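You operate a simulated robot arm through the tools that you are given. There is no shell and no other tool. Be economical: measure what you need, move in short steps, check, and stop when the job is done.

You run a simulated two-armed robot. Do the job below in one go: nothing can be reset, and whatever is moved stays where it is left.

Task
Pick up the tall green-capped bottle with one hand, pass it to the other hand and put it on the shelf under the lab bench. Set down upright: tall green-capped bottle.

The check looks at the end state, three seconds after you hand in, the way a careful person would. Anything else that was tipped, shoved, dropped, spilled or broken makes it a failure.

Robot
Two 7-joint arms with two-finger parallel grippers on one trunk, on a base that drives. Base frame: it is fixed to the floor where the robot stands at the start and does not move with it; the origin is under the middle of the robot, x ahead of it, y to its left, z up. Lengths are in mm, angles in degrees, forces in N, time in s.
The left shoulder is at the start at [62, 198, 1154], the right one opposite. With the tool pointing down near the work surface each hand reaches from about 300 to 720 mm from the robot's upright axis, wherever it stands, measured 20 degrees to its own side. Places, roughly: shelf under the lab bench [700, 400, 200]; tall green-capped bottle (6x5x15 cm) [500, 0, 1000]. Payload 1.57 kg a hand.
Tool frame (each hand has its own): the origin (TCP) lies between the finger pads and is the grasp point; the fingertips stand 30 mm ahead of it; z points along the fingers, y is the line along which they close. Largest opening 110 mm; finger width 24, thickness 12; the body of the gripper, 48 by 112 mm, starts 78 mm behind the TCP.
Orientation is that of the tool frame in the base frame, as [roll, pitch, yaw] about the fixed x, y, z axes, in that order (R = Rz(yaw) Ry(pitch) Rx(roll)). With the fingers straight down and closing along the base's y, the tool's x points along the base's -x, its y along +y and its z along -z.

Tools
- The arms move only by the tool move_arm. It takes "left_increments", "right_increments" or both (then of equal length, played together; a hand with none holds still); each is a list of rows, each a list of 7 numbers: the shift along the base's x, y, z in m, then the turn, a rotation vector about the base's x, y, z in degrees, then the finger opening in m, from 0 to 0.11. In form: [[x, y, z, ax, ay, az, hand], ...]. A call has 1 to 10 rows; each row shifts and turns the commanded pose from where the row before left it. A row lasts 0.2 s, in which the tool goes at most 50 mm and 8.6 degrees; a call with a longer step from one row to the next is refused whole, and so is a gripper value outside its range. A pose out of reach is approached as far as the arm can. The call stops where the force on the tool passes 40 N (or 10 N more than at its start, if that is more) or the arm is blocked; 0.2 s more then pass. Each finger travels about 72 mm/s and halts on what it meets, pressing with about 37 N; the grip force reading is that of the motor and also rises with nothing between the fingers. The clock runs only during rows and for 0.2 s after the last one: add rows that do not move to give the fingers time. It gives the time, the measured TCP pose, the force on the tool (base axes), the opening and the grip force at its end, in the units of the frame above (readings bear some noise), with the torque about the TCP (base axes, N m) and any sound that the robot's microphone picked up.
- Cameras (640 x 400 px; columns grow to the right, rows downward): "scene" is now at [110.4, 16.4, 1721.4]; the picture's right is [0.41, -0.91, 0.00], its down [-0.79, -0.35, -0.50] and it looks along [0.46, 0.20, -0.86] (base axes); focal length 278 px, centre (320, 200). "left" rides on the left gripper at [70, -16, -141] in its tool frame; the picture's right is [0.23, 0.97, 0.00], its down [-0.86, 0.20, -0.48] and it looks along [-0.47, 0.11, 0.88] (tool axes); focal length 222 px, centre (320, 200). "right" rides on the right gripper at [70, 16, -141] in its tool frame; the picture's right is [-0.23, 0.97, 0.00], its down [-0.86, -0.20, -0.48] and it looks along [-0.47, -0.11, 0.88] (tool axes); focal length 222 px, centre (320, 200). There is no depth. A picture from a camera that has moved, and an enlarged one, comes with that camera's place and axes in the base frame and with its lens. The place of the scene camera against the robot may be out by one fixed shift of up to 25 mm in any direction.
- capture(camera): a new picture of that camera. The clock stands still meanwhile.
- slide_trunk(by): slides the trunk up (or, below 0, down) by that many mm; the arms and the scene camera ride with it, the base frame stays. It gives what a move gives, with no picture.
- roll_base(legs): drives the robot by 1 to 6 legs, each [ahead, left, turn to the left] in mm, mm and degrees, along the robot's own axes; the way and the turn of a leg run together, so that a leg with both is an arc; at most 1500 mm and 180 degrees a leg. The arms and the cameras ride along, it lands a little off, and it stops where it bumps. It gives what a move gives.
- turn_head(pan, tilt): turns the head with the scene camera to pan (to the left, within 86 degrees either way) and tilt (down, from -29 to 69), counted from straight ahead of the robot. It gives what a move gives.
- close_up(camera, box): a new picture of the part [left, top, right, bottom] of that camera's present view, enlarged. The clock stands still meanwhile.
- sign_off(): hands the job in; it is judged then, once.

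Work in short steps. Places have to be worked out from the pictures, the camera data and where the tool is seen: move nearer, look again, correct. Check each grasp and each placing, and mend what went wrong. You have 120 turns and 92 pictures in all, those below and enlarged ones among them. Open the grippers and draw the arms clear of the work before you hand the job in, unless the task says otherwise; then end with one line.

The tools are called after ">>>" as a command line: name --argument value ..., lists and objects as JSON in quotes. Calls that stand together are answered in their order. move_arm: Moves the arms, as the interface text tells. Its arguments: {"type":"object","properties":{"left_increments":{"type":"array","items":{"type":"array","items":{"type":"number"}}},"right_increments":{"type":"array","items":{"type":"array","items":{"type":"number"}}}},"required":[]} The other tools are called the same way: slide_trunk (by) slides the trunk up or down; roll_base (legs) drives the base; turn_head (pan, tilt) turns the head that bears the scene camera; capture (camera) takes a picture; close_up (camera, box) takes an enlarged picture of a part of a camera's view; sign_off () hands the job in.

At the start:

```text
clock: 0.0
left_eef_pos: [451.4, 340.6, 1207.6]
left_tcp_rot: [-179.9, 0.0, -179.9]
left_wrist_force: [-0.8, 0.1, 0.8]
left_torque: [-0.01, 0.0, 0.01]
left_opening: 110.0
left_finger_force: 0.1
right_eef_pos: [311.8, -4.2, 1205.1]
right_tcp_rot: [-179.8, -0.1, -180.0]
right_wrist_force: [0.1, -0.8, 0.3]
right_torque: [-0.04, 0.0, 0.01]
right_opening: 109.8
right_finger_force: 0.0
trunk travel left (down, up): [-750.0, 240.0]
robot x, y, heading: [-1.6, 2.6, -0.2]
head pan, tilt: [24.0, 59.6]
```

scene: 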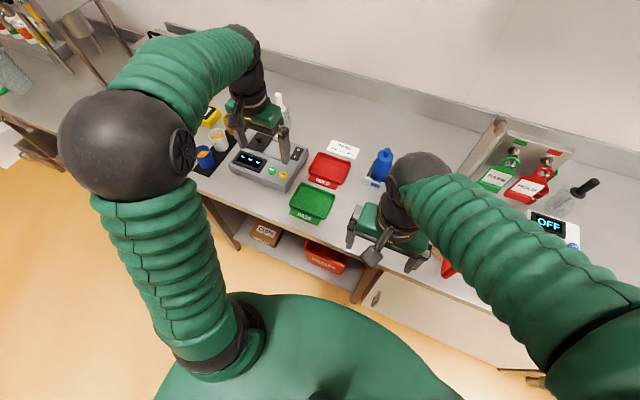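
right: 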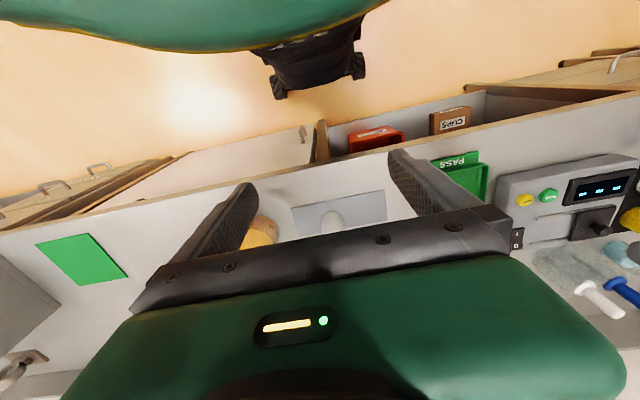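
left: 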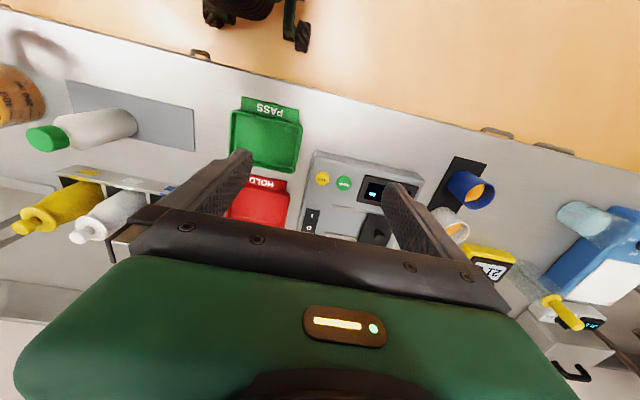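

The right arm hides the bottle from the scene camera; from the left picture I put the bottle's foot at about [530, 0]. I move the right hand 200 mm to the right at its height to open the view.

>>> move_arm --right_increments '[[0, -0.05, 0, 0, 0, 0, 0.11], [0, -0.05, 0, 0, 0, 0, 0.11], [0, -0.05, 0, 0, 0, 0, 0.11], [0, -0.05, 0, 0, 0, 0, 0.11]]'

>>> turn_head --pan 10 --tilt 45

>>> capture --camera "scene"

>>> close_up --camera "left" --box '[0, 50, 240, 200]'

```text
clock: 1.0
left_eef_pos: [450.1, 338.2, 1207.5]
left_tcp_rot: [-180.0, 0.0, 180.0]
left_wrist_force: [0.0, 0.7, 0.0]
left_torque: [0.0, -0.02, -0.01]
left_opening: 110.1
left_finger_force: 0.1
right_eef_pos: [313.6, -203.0, 1205.7]
right_tcp_rot: [-179.9, -0.1, -179.9]
right_wrist_force: [-0.5, 0.0, -0.2]
right_torque: [-0.03, -0.01, 0.02]
right_opening: 110.1
right_finger_force: 0.1
trunk travel left (down, up): [-750.0, 240.0]
robot x, y, heading: [-1.3, -1.1, -0.2]
head pan, tilt: [24.0, 59.6]
```

```text
clock: 1.8
left_eef_pos: [452.2, 338.2, 1208.6]
left_tcp_rot: [-180.0, 0.0, -180.0]
left_wrist_force: [-0.7, 0.0, -0.7]
left_torque: [0.03, 0.03, 0.02]
left_opening: 109.9
left_finger_force: 0.1
right_eef_pos: [313.9, -201.4, 1205.2]
right_tcp_rot: [-179.9, 0.0, -180.0]
right_wrist_force: [0.6, -0.2, 0.4]
right_torque: [0.02, 0.01, 0.0]
right_opening: 109.8
right_finger_force: 0.1
trunk travel left (down, up): [-750.0, 240.0]
robot x, y, heading: [1.1, 2.1, -0.1]
head pan, tilt: [10.0, 45.0]
```

```text
88 pictures are left
camera scene: at [129.0, 2.2, 1740.4], right [0.17, -0.98, 0.0], down [-0.7, -0.12, -0.71], along [0.69, 0.12, -0.71], focal length 278 px, centre (320, 200)
```

scene: 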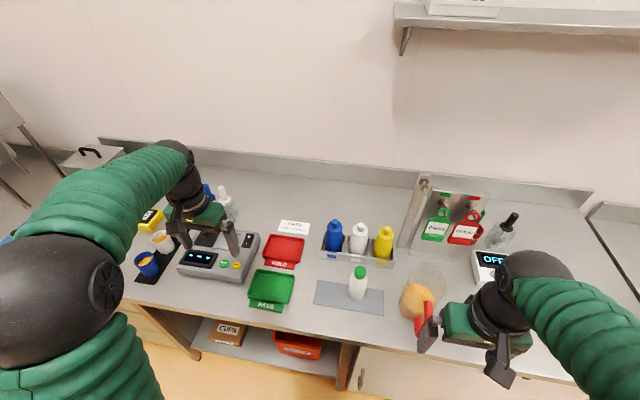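

```text
2.67 times, centred on (120, 125) of left
camera zoom: at [382.3, 322.9, 1348.6], right [-0.23, 0.97, 0.0], down [0.86, 0.2, 0.48], along [0.47, 0.11, -0.88], focal length 592 px, centre (853, 400)
```

zoom: 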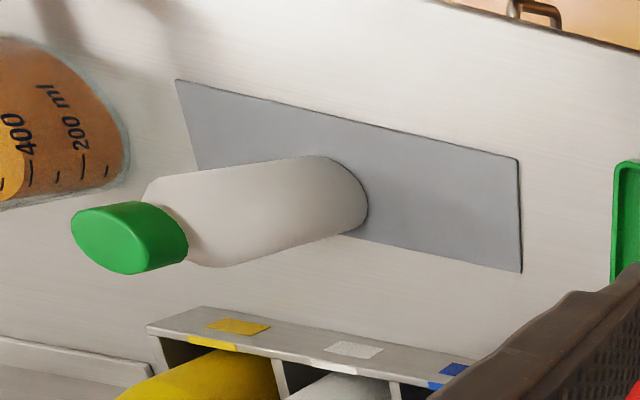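

The bottle is the white one with the green cap, standing near [530, -10] on the grey mat. I bring the right hand over it at height, leaving clearance, and then check with both cameras.

>>> move_arm --right_increments '[[0.045, 0, 0, 0, 0, 0, 0.11], [0.03, 0.035, 0, 0, 0, 0, 0.11], [0.03, 0.035, 0, 0, 0, 0, 0.11], [0.03, 0.035, 0, 0, 0, 0, 0.11], [0.03, 0.035, 0, 0, 0, 0, 0.11], [0.03, 0.035, 0, 0, 0, 0, 0.11], [0, 0, 0, 0, 0, 0, 0.11]]'

>>> capture --camera "scene"

>>> capture --camera "right"

>>> capture --camera "left"

```text
clock: 3.4
left_eef_pos: [450.0, 340.3, 1208.8]
left_tcp_rot: [-179.8, 0.0, 180.0]
left_wrist_force: [0.2, 0.5, 0.6]
left_torque: [-0.01, 0.03, -0.02]
left_opening: 109.9
left_finger_force: 0.0
right_eef_pos: [506.2, -28.5, 1204.6]
right_tcp_rot: [-179.9, 0.0, -180.0]
right_wrist_force: [-0.7, 0.1, 1.0]
right_torque: [0.01, -0.02, 0.01]
right_opening: 110.1
right_finger_force: 0.1
trunk travel left (down, up): [-750.0, 240.0]
robot x, y, heading: [2.8, -0.0, -0.0]
head pan, tilt: [10.0, 45.0]
```

```text
86 pictures are left
camera scene: at [129.8, 4.3, 1740.4], right [0.17, -0.98, 0.0], down [-0.7, -0.12, -0.71], along [0.7, 0.12, -0.71], focal length 278 px, centre (320, 200)
```

scene: 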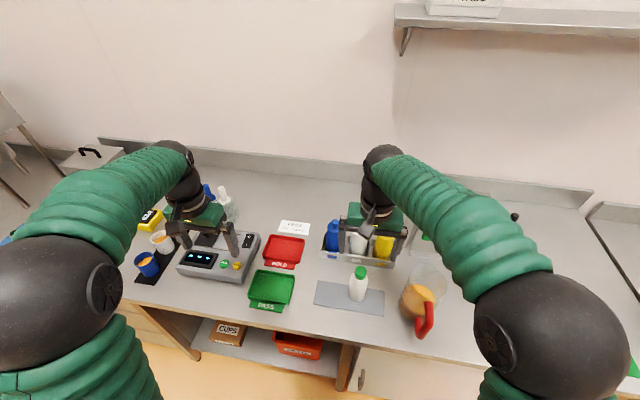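

```text
85 pictures are left
camera right: at [435.8, -13.2, 1345.9], right [0.23, 0.97, 0.0], down [0.85, -0.2, 0.48], along [0.47, -0.11, -0.88], focal length 222 px, centre (320, 200)
```

right: 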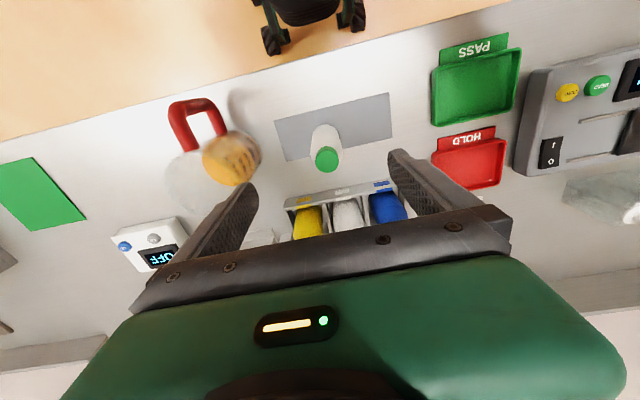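

```text
84 pictures are left
camera left: at [381.5, 324.2, 1348.6], right [-0.23, 0.97, 0.0], down [0.85, 0.2, 0.48], along [0.47, 0.11, -0.88], focal length 222 px, centre (320, 200)
```

left: 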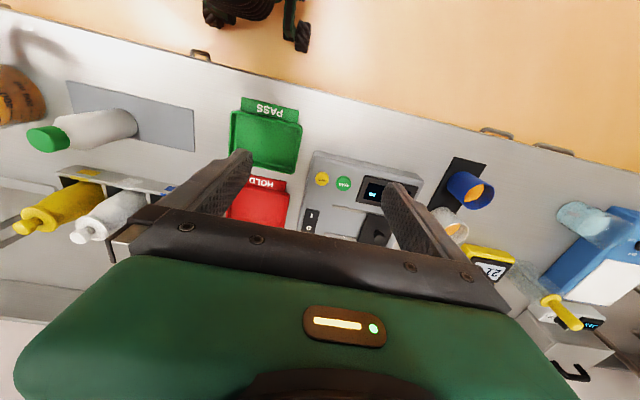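

Triangulating the right and left views gives the bottle axis at about [535, -25], with its top near z 1040 and the bench near 890, lower than the rough place. I lower the right hand to TCP z 1125, still above the bottle, and look again.

>>> move_arm --right_increments '[[0, 0.002, -0.04, 0, 0, 0, 0.11], [0, 0, -0.04, 0, 0, 0, 0.11], [0, 0, 0, 0, 0, 0, 0.11]]'

>>> capture --camera "right"

>>> close_up --camera "scene" --box '[300, 190, 460, 320]'

>>> close_up --camera "left" --box '[0, 50, 240, 200]'

```text
clock: 4.2
left_eef_pos: [450.6, 340.0, 1208.0]
left_tcp_rot: [180.0, 0.1, 180.0]
left_wrist_force: [-0.6, 0.8, 0.8]
left_torque: [-0.02, -0.03, 0.02]
left_opening: 110.0
left_finger_force: 0.0
right_eef_pos: [505.3, -27.1, 1125.3]
right_tcp_rot: [-179.9, 0.0, 179.9]
right_wrist_force: [-0.1, -0.8, -0.8]
right_torque: [0.0, -0.01, 0.04]
right_opening: 110.0
right_finger_force: 0.0
trunk travel left (down, up): [-750.0, 240.0]
robot x, y, heading: [-4.3, -3.3, -0.0]
head pan, tilt: [10.0, 45.0]
```

```text
83 pictures are left
camera right: at [435.1, -11.5, 1266.0], right [0.23, 0.97, 0.0], down [0.85, -0.2, 0.48], along [0.47, -0.11, -0.88], focal length 222 px, centre (320, 200)
```

right: 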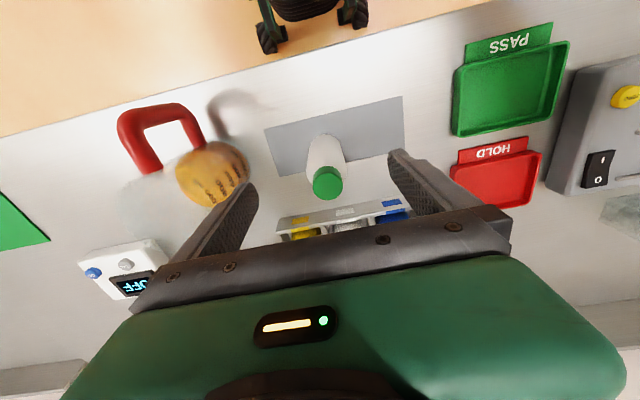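

```text
3.08 times, centred on (380, 255) of scene
camera zoom: at [129.3, 3.8, 1740.5], right [0.17, -0.98, 0.0], down [-0.7, -0.12, -0.71], along [0.7, 0.12, -0.71], focal length 856 px, centre (135, 31)
```

zoom: 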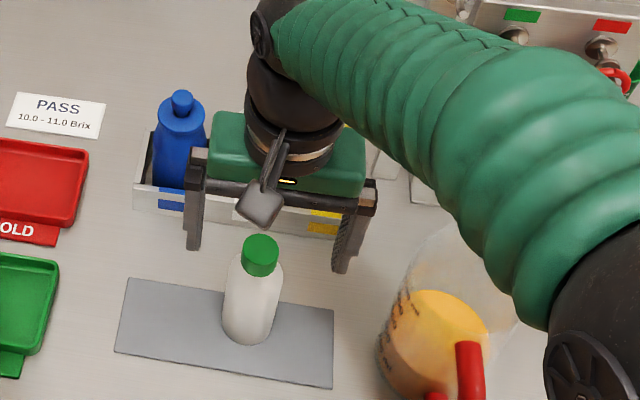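

```text
2.67 times, centred on (120, 125) of left
camera zoom: at [381.2, 324.1, 1348.8], right [-0.23, 0.97, 0.0], down [0.85, 0.2, 0.48], along [0.47, 0.11, -0.88], focal length 592 px, centre (853, 400)
```

zoom: 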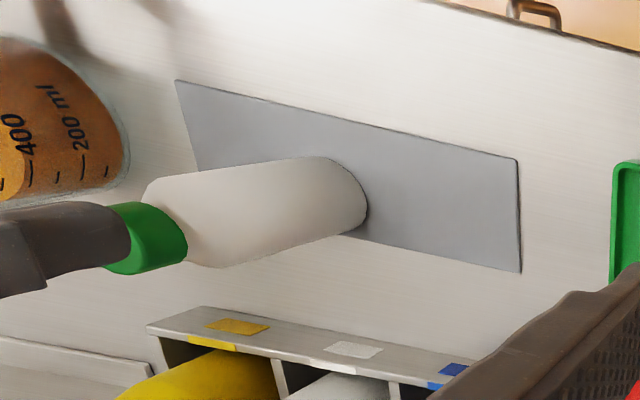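

Comparing the two right-hand heights gives the top at about z 1050 and the axis at x 530, y -25. I centre the hand over it first, then lower to TCP z 1060 with the bottle between the open fingers.

>>> move_arm --right_increments '[[0.025, 0.002, 0, 0, 0, 0, 0.11], [0, 0, -0.03, 0, 0, 0, 0.11], [0, 0, -0.035, 0, 0, 0, 0.11], [0, 0, 0, 0, 0, 0, 0.11]]'

>>> capture --camera "right"

>>> close_up --camera "scene" --box '[300, 190, 460, 320]'

>>> close_up --camera "left" --box '[0, 50, 240, 200]'

```text
clock: 5.2
left_eef_pos: [450.6, 339.6, 1207.5]
left_tcp_rot: [179.9, 0.0, -180.0]
left_wrist_force: [0.3, 0.2, 0.2]
left_torque: [-0.01, -0.03, -0.01]
left_opening: 109.8
left_finger_force: 0.0
right_eef_pos: [533.6, -23.9, 1059.6]
right_tcp_rot: [-179.9, 0.0, -179.9]
right_wrist_force: [-0.3, 0.2, -0.3]
right_torque: [-0.03, 0.01, 0.01]
right_opening: 109.7
right_finger_force: 0.0
trunk travel left (down, up): [-750.0, 240.0]
robot x, y, heading: [-3.5, -1.6, 0.0]
head pan, tilt: [10.0, 45.0]
```

```text
80 pictures are left
camera right: at [463.2, -8.5, 1200.0], right [0.23, 0.97, 0.0], down [0.86, -0.2, 0.48], along [0.47, -0.11, -0.88], focal length 222 px, centre (320, 200)
```

right: 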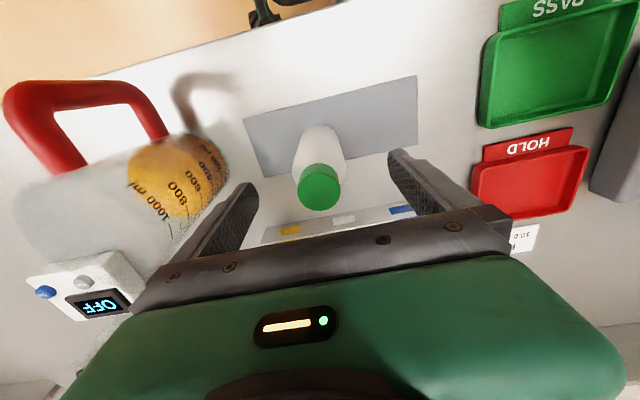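

```text
3.08 times, centred on (380, 255) of scene
camera zoom: at [131.2, 3.5, 1740.3], right [0.17, -0.98, 0.0], down [-0.7, -0.12, -0.71], along [0.69, 0.12, -0.71], focal length 856 px, centre (135, 31)
```

zoom: 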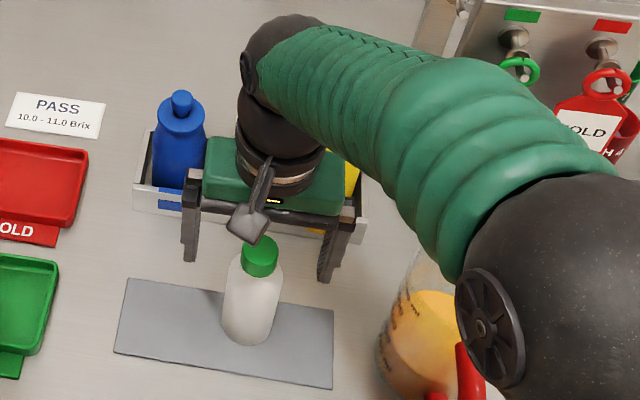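

```text
2.67 times, centred on (120, 125) of left
camera zoom: at [382.7, 323.8, 1348.3], right [-0.23, 0.97, 0.0], down [0.86, 0.2, 0.48], along [0.47, 0.11, -0.88], focal length 592 px, centre (853, 400)
```

zoom: 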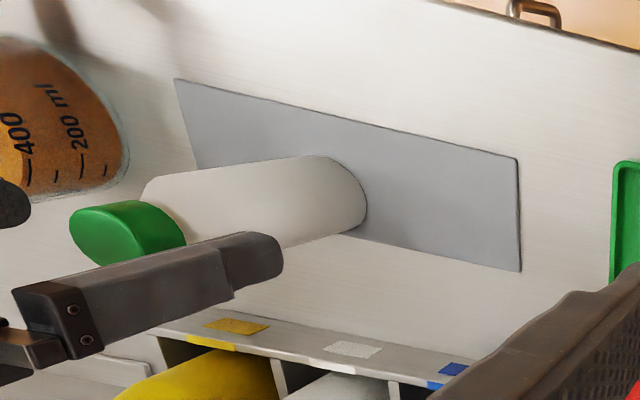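

All views agree on the axis near [537, -25] and the top near z 1046. I descend to TCP z about 1002, leaving the lower body free for the other hand, and then look before closing.

>>> move_arm --right_increments '[[0.004, -0.001, -0.02, 0, 0, 0, 0.11], [0, 0, -0.02, 0, 0, 0, 0.11], [0, 0, -0.018, 0, 0, 0, 0.11], [0, 0, 0, 0, 0, 0, 0.11]]'

>>> close_up --camera "left" --box '[0, 50, 240, 200]'

>>> capture --camera "right"

```text
clock: 6.2
left_eef_pos: [450.8, 339.8, 1208.5]
left_tcp_rot: [179.9, 0.1, 179.9]
left_wrist_force: [0.4, 0.3, 0.1]
left_torque: [-0.01, 0.0, 0.02]
left_opening: 110.1
left_finger_force: 0.1
right_eef_pos: [536.2, -24.9, 1003.2]
right_tcp_rot: [-179.9, 0.0, -180.0]
right_wrist_force: [-0.7, -0.2, 0.2]
right_torque: [0.0, 0.01, 0.01]
right_opening: 110.2
right_finger_force: 0.1
trunk travel left (down, up): [-750.0, 240.0]
robot x, y, heading: [-1.0, 0.6, 0.1]
head pan, tilt: [10.0, 45.0]
```

```text
2.67 times, centred on (120, 125) of left
camera zoom: at [382.2, 323.8, 1348.5], right [-0.23, 0.97, 0.0], down [0.86, 0.2, 0.48], along [0.47, 0.11, -0.88], focal length 592 px, centre (853, 400)
```

zoom: 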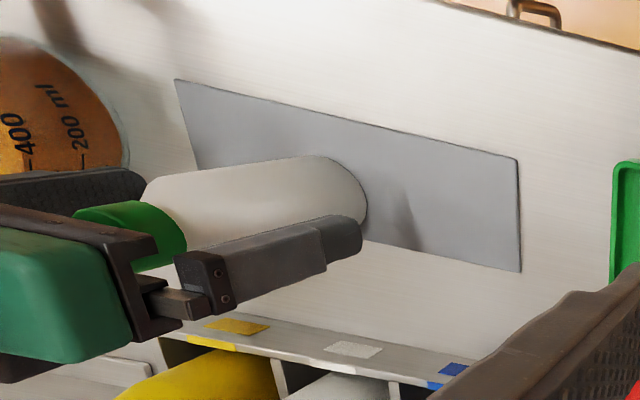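

```text
76 pictures are left
camera right: at [466.2, -9.1, 1141.4], right [0.23, 0.97, 0.0], down [0.86, -0.2, 0.48], along [0.47, -0.11, -0.88], focal length 222 px, centre (320, 200)
```

right: 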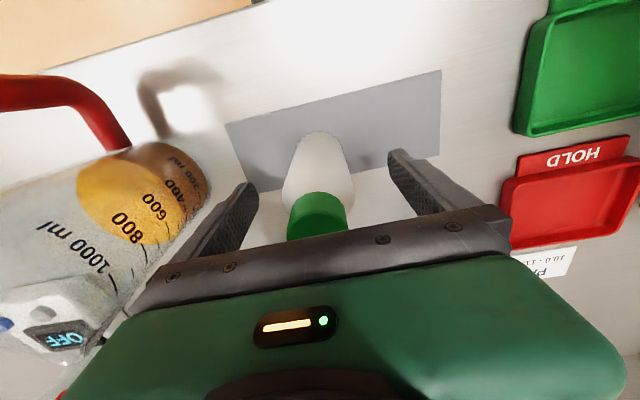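

Fingers straddle the bottle centrally and the view fits the computed axis. I close the right hand.

>>> move_arm --right_increments '[[0, 0, 0, 0, 0, 0, 0.045], [0, 0, 0, 0, 0, 0, 0.03], [0, 0, 0, 0, 0, 0, 0.0], [0, 0, 0, 0, 0, 0, 0.0], [0, 0, 0, 0, 0, 0, 0.0]]'

>>> close_up --camera "left" --box '[0, 50, 240, 200]'

```text
clock: 7.4
left_eef_pos: [450.3, 339.9, 1208.0]
left_tcp_rot: [180.0, 0.0, 180.0]
left_wrist_force: [-0.6, -1.1, -0.2]
left_torque: [0.01, 0.01, 0.02]
left_opening: 110.1
left_finger_force: 0.1
right_eef_pos: [536.1, -25.0, 1001.3]
right_tcp_rot: [-179.9, 0.0, -179.9]
right_wrist_force: [-0.4, -1.1, -0.4]
right_torque: [-0.02, -0.02, -0.05]
right_opening: 49.4
right_finger_force: 37.2
trunk travel left (down, up): [-750.0, 240.0]
robot x, y, heading: [-1.0, 0.9, -0.0]
head pan, tilt: [10.0, 45.0]
```

```text
2.67 times, centred on (120, 125) of left
camera zoom: at [382.3, 323.6, 1348.5], right [-0.23, 0.97, 0.0], down [0.86, 0.2, 0.48], along [0.47, 0.11, -0.88], focal length 592 px, centre (853, 400)
```

zoom: 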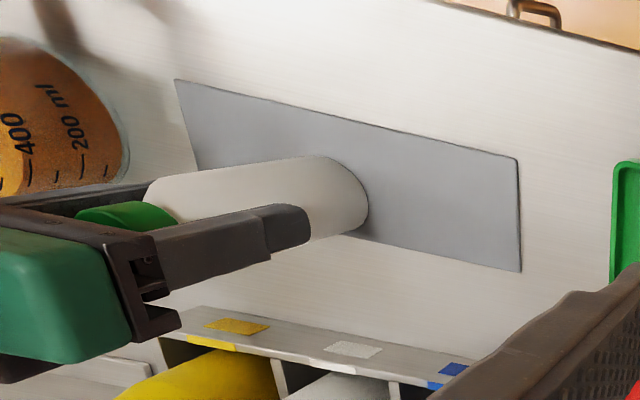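

The grip holds at 49 mm with 37 N. I lift 150 mm and check that the bottle comes along.

>>> move_arm --right_increments '[[0, 0, 0.02, 0, 0, 0, 0], [0, 0, 0.03, 0, 0, 0, 0], [0, 0, 0.04, 0, 0, 0, 0], [0, 0, 0.04, 0, 0, 0, 0], [0, 0, 0.03, 0, 0, 0, 0], [0, 0, 0.02, 0, 0, 0, 0], [0, 0, 0, 0, 0, 0, 0]]'

>>> capture --camera "scene"

>>> capture --camera "right"

```text
clock: 9.0
left_eef_pos: [452.7, 339.5, 1207.7]
left_tcp_rot: [179.9, 0.0, 179.9]
left_wrist_force: [-0.3, 0.0, -0.2]
left_torque: [0.0, 0.01, 0.0]
left_opening: 109.9
left_finger_force: 0.1
right_eef_pos: [535.7, -24.7, 1184.1]
right_tcp_rot: [-179.9, 0.1, 180.0]
right_wrist_force: [0.7, 0.7, -1.6]
right_torque: [-0.02, -0.01, 0.01]
right_opening: 50.1
right_finger_force: 36.6
trunk travel left (down, up): [-750.0, 240.0]
robot x, y, heading: [0.3, 1.1, 0.1]
head pan, tilt: [10.0, 45.0]
```

```text
74 pictures are left
camera scene: at [131.1, 3.4, 1740.3], right [0.17, -0.98, 0.0], down [-0.7, -0.12, -0.71], along [0.69, 0.12, -0.71], focal length 278 px, centre (320, 200)
```

scene: 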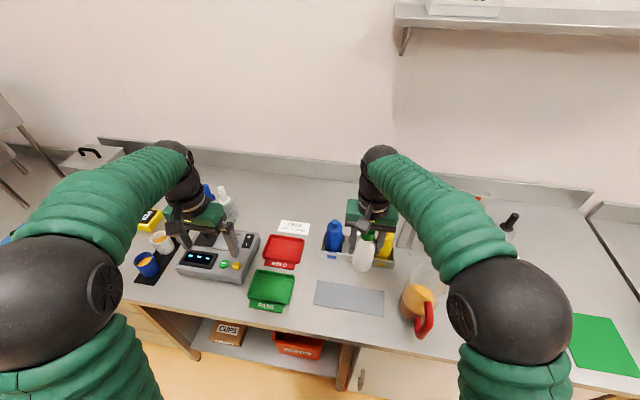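

```text
73 pictures are left
camera right: at [466.0, -9.4, 1324.8], right [0.23, 0.97, 0.0], down [0.86, -0.2, 0.48], along [0.47, -0.11, -0.88], focal length 222 px, centre (320, 200)
```

right: 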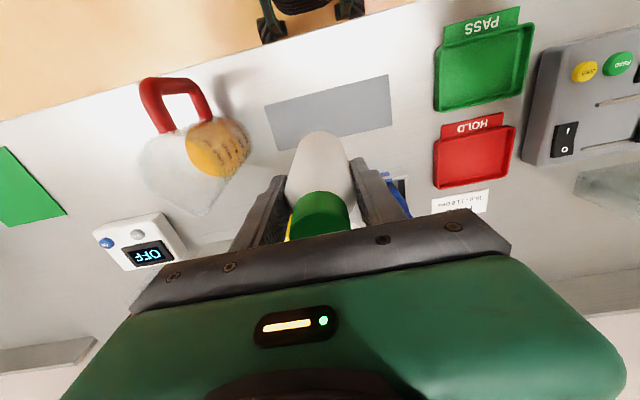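

The bottle is held firmly, upright, with its foot about 106 mm below the right TCP. I bring it to about [520, 60] for the handover and pitch the left hand 48° up so it points ahead and down, moving it toward the middle but well behind the bottle.

>>> move_arm --right_increments '[[-0.003, 0.014, 0, 0, 0, 0, 0], [-0.003, 0.014, 0, 0, 0, 0, 0], [-0.003, 0.014, 0, 0, 0, 0, 0], [-0.003, 0.014, 0, 0, 0, 0, 0], [-0.003, 0.014, 0, 0, 0, 0, 0], [0, 0.014, 0, 0, 0, 0, 0], [0, 0, 0, 0, 0, 0, 0]]' --left_increments '[[-0.005, -0.01, 0, 0, -8, 0, 0.11], [-0.005, -0.01, 0, 0, -8, 0, 0.11], [-0.005, -0.01, 0, 0, -8, 0, 0.11], [-0.005, -0.01, 0, 0, -8, 0, 0.11], [-0.005, -0.01, 0, 0, -8, 0, 0.11], [-0.005, -0.01, 0, 0, -8, 0, 0.11], [0, 0, 0, 0, 0, 0, 0.11]]'

>>> capture --camera "scene"

>>> capture --camera "left"

```text
clock: 10.6
left_eef_pos: [434.4, 287.5, 1213.8]
left_tcp_rot: [-179.8, 47.6, -179.8]
left_wrist_force: [1.0, -0.9, -0.6]
left_torque: [-0.02, 0.02, 0.02]
left_opening: 110.2
left_finger_force: 0.0
left hand out of reach, approached as far as the arm can: row 6
right_eef_pos: [523.9, 59.7, 1182.3]
right_tcp_rot: [-179.8, -0.1, 180.0]
right_wrist_force: [0.6, 0.0, -2.4]
right_torque: [0.04, 0.02, 0.02]
right_opening: 49.6
right_finger_force: 37.4
trunk travel left (down, up): [-750.0, 240.0]
robot x, y, heading: [2.7, 0.3, 0.1]
head pan, tilt: [10.0, 45.0]
```

```text
72 pictures are left
camera scene: at [131.4, 6.5, 1740.2], right [0.17, -0.98, 0.0], down [-0.7, -0.12, -0.7], along [0.69, 0.12, -0.71], focal length 278 px, centre (320, 200)
```

scene: 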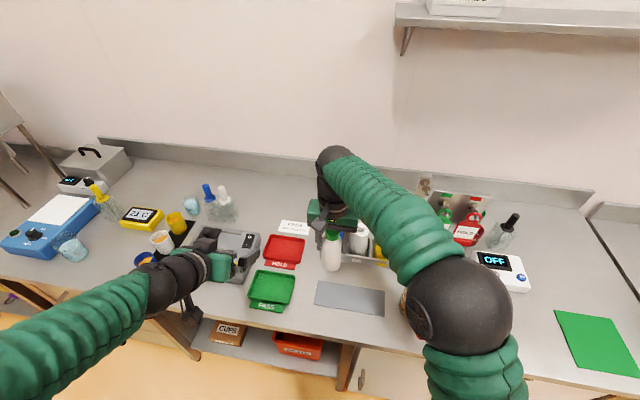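

```text
71 pictures are left
camera left: at [284.0, 270.6, 1257.8], right [-0.15, 0.97, -0.17], down [0.22, 0.2, 0.95], along [0.96, 0.11, -0.25], focal length 222 px, centre (320, 200)
```

left: 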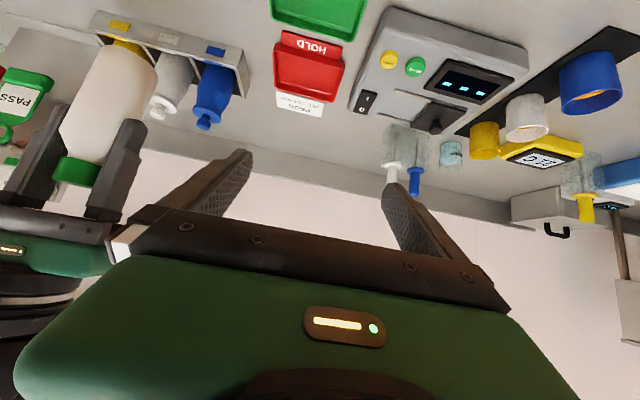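

The left hand ran to its folded limit on the last step, so I shift the handover farther ahead: bottle to about [590, 100]. The left hand goes to a pre-grasp spot at about [460, 190] first, then I look.

>>> move_arm --right_increments '[[0.013, 0.008, 0, 0, 0, 0, 0], [0.013, 0.008, 0, 0, 0, 0, 0], [0.013, 0.008, 0, 0, 0, 0, 0], [0.013, 0.008, 0, 0, 0, 0, 0], [0.014, 0.008, 0, 0, 0, 0, 0], [0, 0, 0, 0, 0, 0, 0]]' --left_increments '[[0.008, -0.018, -0.008, 0, 0, 0, 0.11], [0.008, -0.018, -0.008, 0, 0, 0, 0.11], [0.008, -0.018, -0.008, 0, 0, 0, 0.11], [0.008, -0.018, -0.008, 0, 0, 0, 0.11], [0.008, -0.018, -0.008, 0, 0, 0, 0.11], [0, 0, 0, 0, 0, 0, 0.11]]'

>>> capture --camera "left"

```text
clock: 12.0
left_eef_pos: [474.4, 200.5, 1178.1]
left_tcp_rot: [-179.9, 48.0, -179.9]
left_wrist_force: [-0.5, 0.3, -0.4]
left_torque: [-0.01, 0.0, -0.01]
left_opening: 110.0
left_finger_force: 0.0
left hand out of reach, approached as far as the arm can: row 1
right_eef_pos: [583.3, 98.0, 1183.5]
right_tcp_rot: [-179.8, 0.0, -180.0]
right_wrist_force: [-0.4, 0.0, -1.7]
right_torque: [0.0, -0.02, -0.02]
right_opening: 49.6
right_finger_force: 36.7
right hand out of reach, approached as far as the arm can: row 5
trunk travel left (down, up): [-750.0, 240.0]
robot x, y, heading: [-2.1, -1.7, 0.0]
head pan, tilt: [10.0, 45.0]
```

```text
70 pictures are left
camera left: at [323.6, 184.4, 1221.0], right [-0.15, 0.97, -0.17], down [0.22, 0.2, 0.96], along [0.96, 0.11, -0.24], focal length 222 px, centre (320, 200)
```

left: 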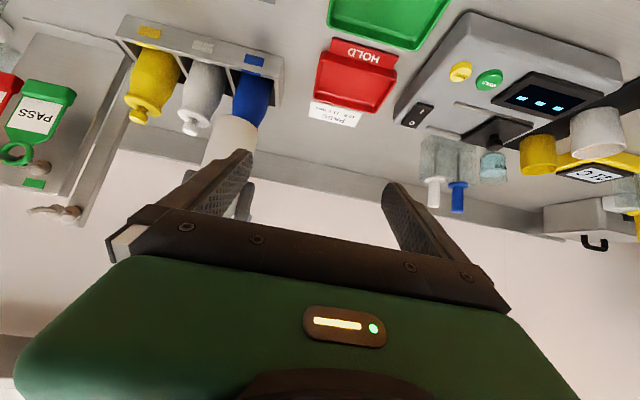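

Right TCP is at [583, 98, 1183], so the bottle's foot is near z 1077. I line the left hand up behind it at y 98, z 1128, keeping x at 474 so the fingertips stay about 55 mm short of the bottle.

>>> move_arm --left_increments '[[0, -0.02, -0.01, 0, 0, 0, 0.11], [0, -0.02, -0.01, 0, 0, 0, 0.11], [0, -0.02, -0.01, 0, 0, 0, 0.11], [0, -0.02, -0.01, 0, 0, 0, 0.11], [0, -0.022, -0.01, 0, 0, 0, 0.11], [0, 0, 0, 0, 0, 0, 0.11]]'

>>> capture --camera "left"

>>> capture --camera "scene"

```text
clock: 13.4
left_eef_pos: [477.6, 124.4, 1157.6]
left_tcp_rot: [-177.4, 47.5, -178.3]
left_wrist_force: [-0.3, 0.5, 0.1]
left_torque: [-0.01, -0.03, 0.05]
left_opening: 109.7
left_finger_force: 0.0
left hand out of reach, approached as far as the arm can: row 1, 4, 5
right_eef_pos: [583.5, 96.9, 1183.8]
right_tcp_rot: [-179.9, 0.0, 179.9]
right_wrist_force: [0.0, -0.2, -1.3]
right_torque: [0.04, 0.0, -0.03]
right_opening: 49.6
right_finger_force: 36.9
trunk travel left (down, up): [-750.0, 240.0]
robot x, y, heading: [0.2, -1.3, -0.0]
head pan, tilt: [10.0, 45.0]
```

```text
69 pictures are left
camera left: at [327.4, 110.1, 1201.4], right [-0.15, 0.97, -0.2], down [0.23, 0.23, 0.95], along [0.96, 0.1, -0.25], focal length 222 px, centre (320, 200)
```

left: 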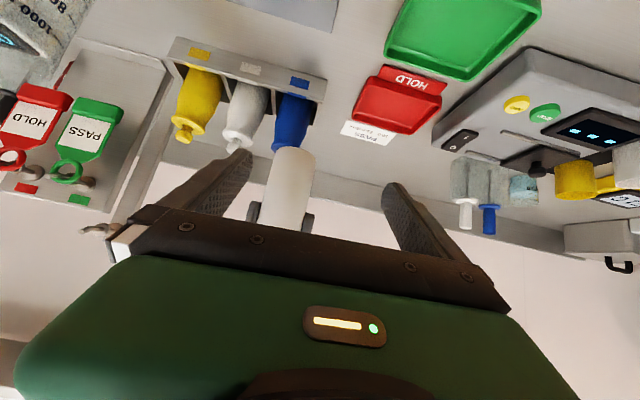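

```text
68 pictures are left
camera scene: at [130.5, 3.1, 1741.4], right [0.17, -0.98, 0.0], down [-0.7, -0.12, -0.71], along [0.69, 0.12, -0.71], focal length 278 px, centre (320, 200)
```

scene: 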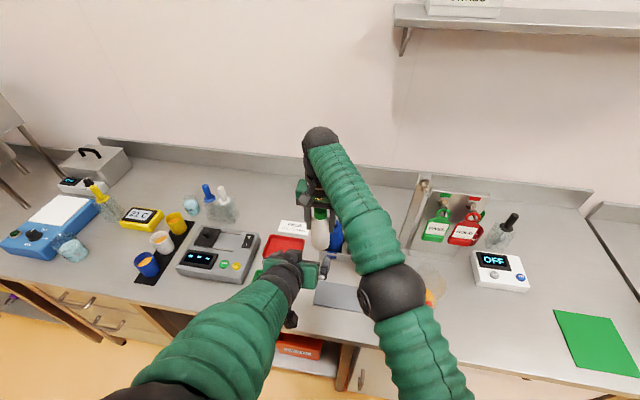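

The left hand is near its joint limits because both wrists sit above the shoulders. I raise the trunk 200 mm (arms ride along, clear of everything) so both hands can then work lower relative to the shoulders.

>>> slide_trunk --by 200

>>> move_arm --right_increments '[[-0.005, 0.005, -0.025, 0, 0, 0, 0], [-0.005, 0.005, -0.025, 0, 0, 0, 0], [-0.005, 0.005, -0.025, 0, 0, 0, 0], [-0.005, 0.005, -0.025, 0, 0, 0, 0], [0, 0, -0.025, 0, 0, 0, 0], [0, 0, -0.025, 0, 0, 0, 0], [0, 0, 0, 0, 0, 0, 0]]' --left_increments '[[-0.005, 0, -0.025, 0, 0, 0, 0.11], [-0.005, 0, -0.025, 0, 0, 0, 0.11], [-0.005, 0, -0.025, 0, 0, 0, 0.11], [-0.005, 0, -0.025, 0, 0, 0, 0.11], [0, 0, -0.025, 0, 0, 0, 0.11], [0, 0, -0.025, 0, 0, 0, 0.11], [0, 0, 0, 0, 0, 0, 0.11]]'

>>> capture --camera "left"

```text
clock: 15.5
left_eef_pos: [477.7, 125.3, 1354.9]
left_tcp_rot: [-179.5, 47.6, -180.0]
left_wrist_force: [0.7, 0.1, -0.7]
left_torque: [0.0, 0.02, -0.01]
left_opening: 110.0
left_finger_force: 0.1
right_eef_pos: [584.6, 96.6, 1382.5]
right_tcp_rot: [-180.0, 0.0, 179.9]
right_wrist_force: [0.7, -0.8, -1.8]
right_torque: [0.0, 0.0, -0.03]
right_opening: 49.1
right_finger_force: 36.7
trunk travel left (down, up): [-950.0, 40.0]
robot x, y, heading: [-2.0, -0.5, -0.2]
head pan, tilt: [10.0, 45.0]
```

```text
clock: 17.1
left_eef_pos: [485.1, 175.9, 1311.4]
left_tcp_rot: [-179.2, 47.4, 179.9]
left_wrist_force: [0.0, 0.0, -0.3]
left_torque: [0.04, 0.0, -0.01]
left_opening: 110.0
left_finger_force: 0.0
left hand out of reach, approached as far as the arm can: row 1, 2, 3, 4, 5, 6
right_eef_pos: [565.4, 113.9, 1232.5]
right_tcp_rot: [-180.0, 0.0, 179.6]
right_wrist_force: [-0.4, -0.2, -1.8]
right_torque: [0.0, 0.06, -0.01]
right_opening: 49.5
right_finger_force: 37.1
trunk travel left (down, up): [-950.0, 40.0]
robot x, y, heading: [2.8, 1.6, -0.0]
head pan, tilt: [10.0, 45.0]
```

```text
67 pictures are left
camera left: at [334.0, 161.0, 1355.3], right [-0.14, 0.97, -0.18], down [0.23, 0.21, 0.95], along [0.96, 0.1, -0.25], focal length 222 px, centre (320, 200)
```

left: 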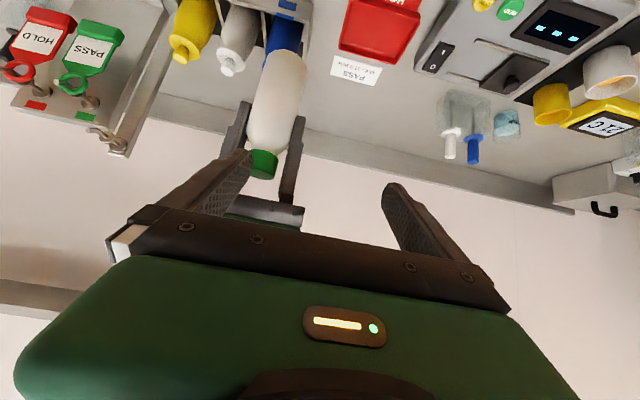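

The left wrist is simply too close to its shoulder to back off farther, so instead I will lower the bottle from above into the open left fingers. First I raise the right hand by 200 mm so the bottle's foot is above the left fingers.

>>> move_arm --right_increments '[[0, 0, 0.03, 0, 0, 0, 0], [0, 0, 0.035, 0, 0, 0, 0], [0, 0, 0.035, 0, 0, 0, 0], [0, 0, 0.035, 0, 0, 0, 0], [0, 0, 0.035, 0, 0, 0, 0], [0, 0, 0.03, 0, 0, 0, 0], [0, 0, 0, 0, 0, 0, 0]]'

>>> move_arm --left_increments '[[0.008, -0.01, -0.005, 0, 0, 0, 0.11], [0.008, -0.01, -0.005, 0, 0, 0, 0.11], [0.008, -0.01, -0.005, 0, 0, 0, 0.11], [0.008, -0.01, -0.005, 0, 0, 0, 0.11], [0, 0, 0, 0, 0, 0, 0.11]]'

>>> capture --camera "left"

```text
clock: 18.7
left_eef_pos: [483.9, 176.1, 1310.2]
left_tcp_rot: [-179.3, 47.3, -179.9]
left_wrist_force: [0.4, 0.2, 0.2]
left_torque: [-0.02, -0.03, 0.01]
left_opening: 109.8
left_finger_force: 0.0
right_eef_pos: [556.2, 110.1, 1426.3]
right_tcp_rot: [-179.8, -0.1, 179.6]
right_wrist_force: [-0.6, 0.8, -3.6]
right_torque: [-0.01, -0.04, 0.03]
right_opening: 49.5
right_finger_force: 37.0
right hand out of reach, approached as far as the arm can: row 6
trunk travel left (down, up): [-950.0, 40.0]
robot x, y, heading: [1.7, 0.4, 0.2]
head pan, tilt: [10.0, 45.0]
```

```text
clock: 19.9
left_eef_pos: [497.6, 166.8, 1320.1]
left_tcp_rot: [-179.3, 47.5, -180.0]
left_wrist_force: [-0.2, -1.2, -0.6]
left_torque: [0.02, 0.02, 0.0]
left_opening: 110.0
left_finger_force: 0.0
left hand out of reach, approached as far as the arm can: row 1, 2, 3, 4
right_eef_pos: [554.6, 111.7, 1430.8]
right_tcp_rot: [180.0, 0.1, 179.9]
right_wrist_force: [-0.4, 0.4, -2.0]
right_torque: [0.03, 0.04, 0.02]
right_opening: 49.4
right_finger_force: 37.5
trunk travel left (down, up): [-950.0, 40.0]
robot x, y, heading: [-0.8, 1.6, -0.3]
head pan, tilt: [10.0, 45.0]
```

```text
66 pictures are left
camera left: at [347.1, 153.0, 1363.1], right [-0.14, 0.97, -0.18], down [0.23, 0.21, 0.95], along [0.96, 0.1, -0.25], focal length 222 px, centre (320, 200)
```

left: 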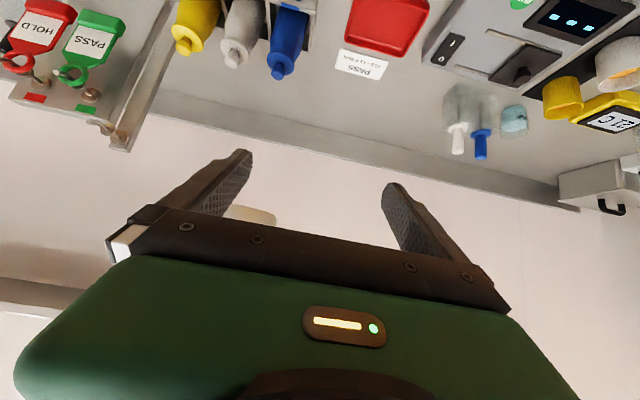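

Left is blocked toward -y and down by a joint limit at this orientation. I try yawing the left hand inward (its wrist swings out to the left), which should free it, with the right hand parked high.

>>> move_arm --left_increments '[[0, 0, 0, 0, 0, -8, 0.11], [0, 0, 0, 0, 0, -8, 0.11], [0, 0, 0, 0, 0, -8, 0.11], [0, 0, 0, 0, 0, -8, 0.11], [0.005, -0.01, -0.01, 0, 0, 0, 0.11], [0.005, -0.01, -0.01, 0, 0, 0, 0.11], [0, 0, 0, 0, 0, 0, 0.11]]'

>>> capture --camera "scene"

```text
clock: 21.5
left_eef_pos: [478.9, 129.9, 1338.4]
left_tcp_rot: [-179.6, 47.5, 148.1]
left_wrist_force: [0.1, 0.3, 0.3]
left_torque: [0.0, -0.01, -0.02]
left_opening: 110.2
left_finger_force: 0.2
left hand out of reach, approached as far as the arm can: row 1, 2, 3, 4, 5, 6
right_eef_pos: [556.0, 112.4, 1429.9]
right_tcp_rot: [-179.9, 0.0, 179.8]
right_wrist_force: [-0.3, 0.3, -1.0]
right_torque: [-0.01, -0.01, -0.01]
right_opening: 49.3
right_finger_force: 37.0
trunk travel left (down, up): [-950.0, 40.0]
robot x, y, heading: [-0.7, 0.0, -0.0]
head pan, tilt: [10.0, 45.0]
```

```text
65 pictures are left
camera scene: at [131.4, 3.1, 1940.5], right [0.17, -0.98, 0.0], down [-0.7, -0.12, -0.71], along [0.69, 0.12, -0.71], focal length 278 px, centre (320, 200)
```

scene: 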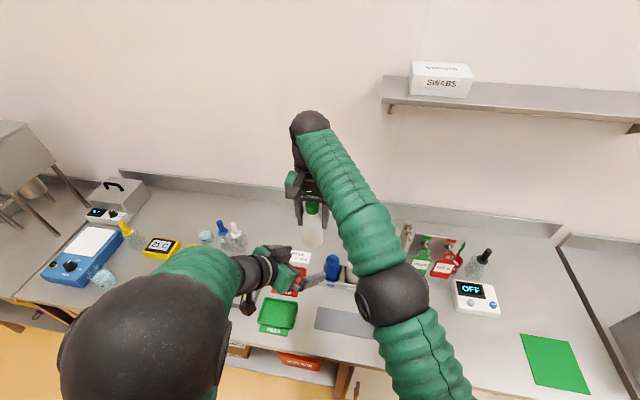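

Distances show the left wrist just needs to stay about 305 mm or more from its shoulder, so the left hand must work farther ahead (x ≈ 555). I move the bottle aside to y ≈ 0, and then bring the left hand forward and down to about [555, 135, 1250] with yaw back to zero.

>>> move_arm --right_increments '[[0, -0.028, 0, 0, 0, 0, 0], [0, -0.028, 0, 0, 0, 0, 0], [0, -0.028, 0, 0, 0, 0, 0], [0, -0.028, 0, 0, 0, 0, 0], [0, 0, 0, 0, 0, 0, 0], [0, 0, 0, 0, 0, 0, 0], [0, 0, 0, 0, 0, 0, 0], [0, 0, 0, 0, 0, 0, 0], [0, 0, 0, 0, 0, 0, 0], [0, 0, 0, 0, 0, 0, 0]]' --left_increments '[[0, 0, 0, 0, 0, 0, 0.11], [0, 0, 0, 0, 0, 0, 0.11], [0, 0, 0, 0, 0, 0, 0.11], [0.015, 0.006, 0, 0, 0, 8, 0.11], [0.015, 0.006, 0, 0, 0, 8, 0.11], [0.015, 0.006, -0.02, 0, 0, 8, 0.11], [0.015, 0.002, -0.02, 0, 0, 8, 0.11], [0.015, 0, -0.025, 0, 0, 0, 0.11], [0.005, 0, -0.025, 0, 0, 0, 0.11], [0, 0, 0, 0, 0, 0, 0.11]]'

>>> capture --camera "left"

>>> capture --camera "scene"

```text
clock: 23.7
left_eef_pos: [518.5, 157.7, 1329.1]
left_tcp_rot: [-179.3, 47.4, 180.0]
left_wrist_force: [-0.1, -0.6, 0.4]
left_torque: [0.02, 0.0, 0.0]
left_opening: 109.9
left_finger_force: 0.0
left hand out of reach, approached as far as the arm can: row 6, 7, 8, 9
right_eef_pos: [551.9, 0.6, 1429.6]
right_tcp_rot: [-179.9, 0.1, 179.9]
right_wrist_force: [-0.4, -0.1, -2.4]
right_torque: [0.03, 0.02, 0.01]
right_opening: 49.1
right_finger_force: 36.8
trunk travel left (down, up): [-950.0, 40.0]
robot x, y, heading: [-2.0, 2.3, -0.3]
head pan, tilt: [10.0, 45.0]
```

```text
64 pictures are left
camera left: at [366.9, 143.7, 1373.1], right [-0.14, 0.97, -0.18], down [0.23, 0.21, 0.95], along [0.96, 0.1, -0.25], focal length 222 px, centre (320, 200)
```

left: 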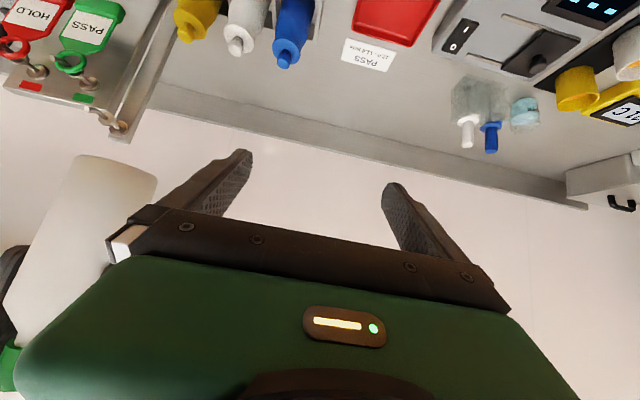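

```text
63 pictures are left
camera scene: at [131.7, 2.6, 1940.3], right [0.17, -0.98, 0.0], down [-0.7, -0.12, -0.71], along [0.69, 0.12, -0.71], focal length 278 px, centre (320, 200)
```

scene: 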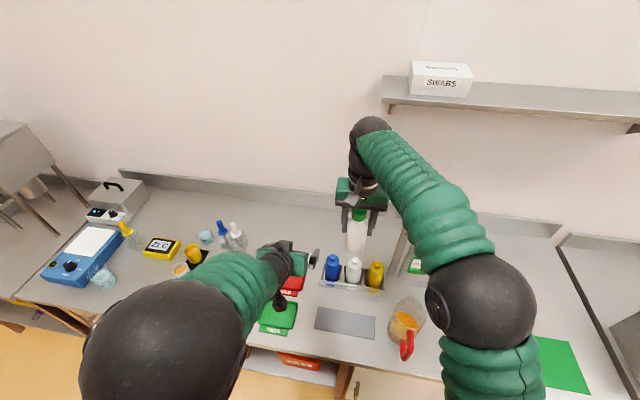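

The left arm seems to be at its folded-elbow limit when asked to go down. I test moving it straight ahead at this height first, then down, with the bottle safely aside.

>>> move_arm --left_increments '[[0.025, 0, 0, 0, 0, 0, 0.11], [0.025, 0, 0, 0, 0, 0, 0.11], [0.025, 0, 0, 0, 0, 0, 0.11], [0.025, 0, 0, 0, 0, 0, 0.11], [0, 0, -0.03, 0, 0, 0, 0.11], [0, 0, -0.03, 0, 0, 0, 0.11], [0, 0, 0, 0, 0, 0, 0.11]]'

```text
clock: 25.3
left_eef_pos: [543.0, 148.2, 1346.4]
left_tcp_rot: [-179.5, 47.6, -180.0]
left_wrist_force: [1.1, 0.1, -0.6]
left_torque: [-0.04, 0.02, 0.01]
left_opening: 109.7
left_finger_force: 0.0
left hand out of reach, approached as far as the arm can: row 1, 2, 3, 4, 5, 6
right_eef_pos: [552.9, -0.3, 1429.6]
right_tcp_rot: [180.0, 0.0, -180.0]
right_wrist_force: [-0.9, 0.6, -1.4]
right_torque: [-0.02, 0.0, -0.01]
right_opening: 49.0
right_finger_force: 37.0
trunk travel left (down, up): [-950.0, 40.0]
robot x, y, heading: [-0.0, 2.7, -0.3]
head pan, tilt: [10.0, 45.0]
```

The blocked direction is along the tool axis: the wrist cannot bend up past the forearm, so a higher and farther-back left hand is what frees it. I ease the pitch by 6° and move the left hand back and up to about [455, 105, 1388].

>>> move_arm --left_increments '[[-0.015, 0, 0.01, 0, 6, 0, 0.11], [-0.02, 0, 0.01, 0, 0, 0, 0.11], [-0.02, 0, 0.01, 0, 0, 0, 0.11], [-0.02, -0.01, 0.01, 0, 0, 0, 0.11], [-0.013, -0.015, 0, 0, 0, 0, 0.11], [0, -0.018, 0, 0, 0, 0, 0.11], [0, 0, 0, 0, 0, 0, 0.11]]'

```text
clock: 26.9
left_eef_pos: [468.1, 106.9, 1377.4]
left_tcp_rot: [-179.5, 41.7, -179.9]
left_wrist_force: [0.3, 0.1, 0.4]
left_torque: [0.05, 0.0, -0.03]
left_opening: 110.0
left_finger_force: 0.0
left hand out of reach, approached as far as the arm can: row 1, 4
right_eef_pos: [553.5, 0.1, 1429.7]
right_tcp_rot: [180.0, -0.2, -180.0]
right_wrist_force: [-0.4, 0.5, -2.0]
right_torque: [-0.01, 0.05, -0.02]
right_opening: 49.0
right_finger_force: 37.3
trunk travel left (down, up): [-950.0, 40.0]
robot x, y, heading: [-0.9, 4.2, -0.1]
head pan, tilt: [10.0, 45.0]
```

The left hand now sits freely at [468, 107, 1377]. I bring the bottle across to y 107 in front of it; its near face will stay about 30 mm ahead of the left fingertips.

>>> move_arm --right_increments '[[0, 0.02, 0, 0, 0, 0, 0], [0, 0.022, 0, 0, 0, 0, 0], [0, 0.022, 0, 0, 0, 0, 0], [0, 0.022, 0, 0, 0, 0, 0], [0, 0.021, 0, 0, 0, 0, 0], [0, 0, 0, 0, 0, 0, 0]]'

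>>> capture --camera "left"

>>> capture --camera "right"

```text
clock: 28.3
left_eef_pos: [467.8, 108.0, 1378.4]
left_tcp_rot: [-179.4, 41.7, -180.0]
left_wrist_force: [-0.3, 0.2, 0.6]
left_torque: [-0.06, 0.03, -0.02]
left_opening: 110.0
left_finger_force: 0.0
right_eef_pos: [553.6, 106.9, 1429.7]
right_tcp_rot: [-179.9, -0.2, -180.0]
right_wrist_force: [0.9, -0.1, -2.4]
right_torque: [-0.01, 0.0, 0.0]
right_opening: 49.0
right_finger_force: 36.9
trunk travel left (down, up): [-950.0, 40.0]
robot x, y, heading: [-2.1, -1.8, -0.4]
head pan, tilt: [10.0, 45.0]
```

```text
62 pictures are left
camera left: at [322.0, 92.8, 1437.3], right [-0.16, 0.97, -0.16], down [0.32, 0.2, 0.92], along [0.93, 0.1, -0.35], focal length 222 px, centre (320, 200)
```

left: 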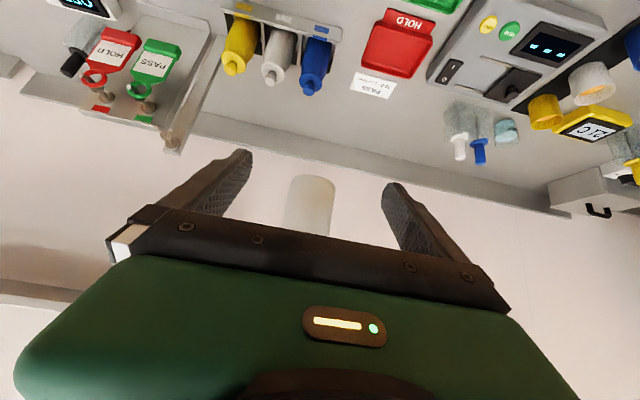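

```text
61 pictures are left
camera right: at [484.1, 123.7, 1569.8], right [0.23, 0.97, 0.0], down [0.86, -0.2, 0.48], along [0.47, -0.11, -0.88], focal length 222 px, centre (320, 200)
```

right: 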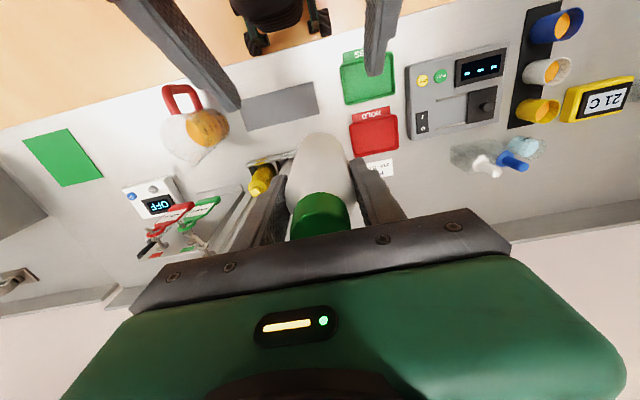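

The bottle's foot is at z ≈ 1328, centred between the left fingers at x 554. I advance the left hand in small steps, first half the way, watching forces.

>>> move_arm --left_increments '[[0.01, 0, -0.004, 0, 0, 0, 0.11], [0.01, 0, -0.004, 0, 0, 0, 0.11], [0.01, 0, -0.004, 0, 0, 0, 0.11], [0.01, 0, 0, 0, 0, 0, 0.11], [0, 0, 0, 0, 0, 0, 0.11]]'

>>> capture --camera "scene"

>>> capture --camera "right"

```text
clock: 29.5
left_eef_pos: [506.9, 107.3, 1367.8]
left_tcp_rot: [-179.4, 41.7, -180.0]
left_wrist_force: [0.2, 0.4, -0.1]
left_torque: [0.01, 0.0, -0.01]
left_opening: 110.0
left_finger_force: 0.2
right_eef_pos: [554.3, 107.0, 1429.8]
right_tcp_rot: [-179.9, 0.1, 179.9]
right_wrist_force: [-0.4, -0.3, -1.9]
right_torque: [0.02, -0.03, -0.02]
right_opening: 48.9
right_finger_force: 36.9
trunk travel left (down, up): [-950.0, 40.0]
robot x, y, heading: [-0.7, -3.5, -0.3]
head pan, tilt: [10.0, 45.0]
```

```text
60 pictures are left
camera scene: at [131.5, 2.9, 1940.3], right [0.17, -0.98, 0.0], down [-0.7, -0.12, -0.71], along [0.69, 0.12, -0.71], focal length 278 px, centre (320, 200)
```

scene: 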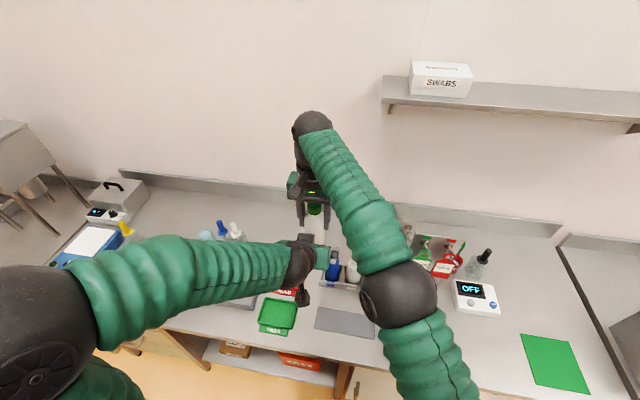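

```text
59 pictures are left
camera right: at [484.1, 122.3, 1570.1], right [0.23, 0.97, 0.0], down [0.86, -0.2, 0.48], along [0.47, -0.11, -0.88], focal length 222 px, centre (320, 200)
```

right: 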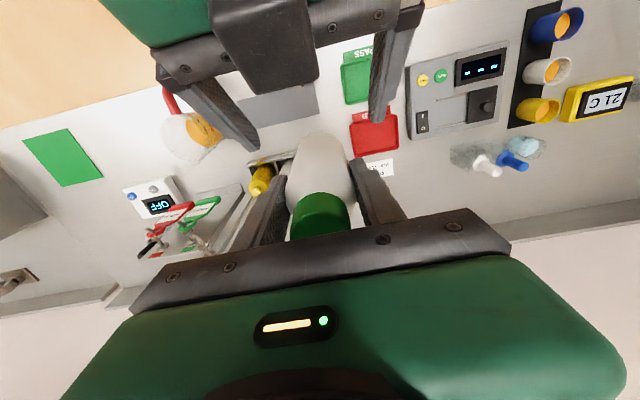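

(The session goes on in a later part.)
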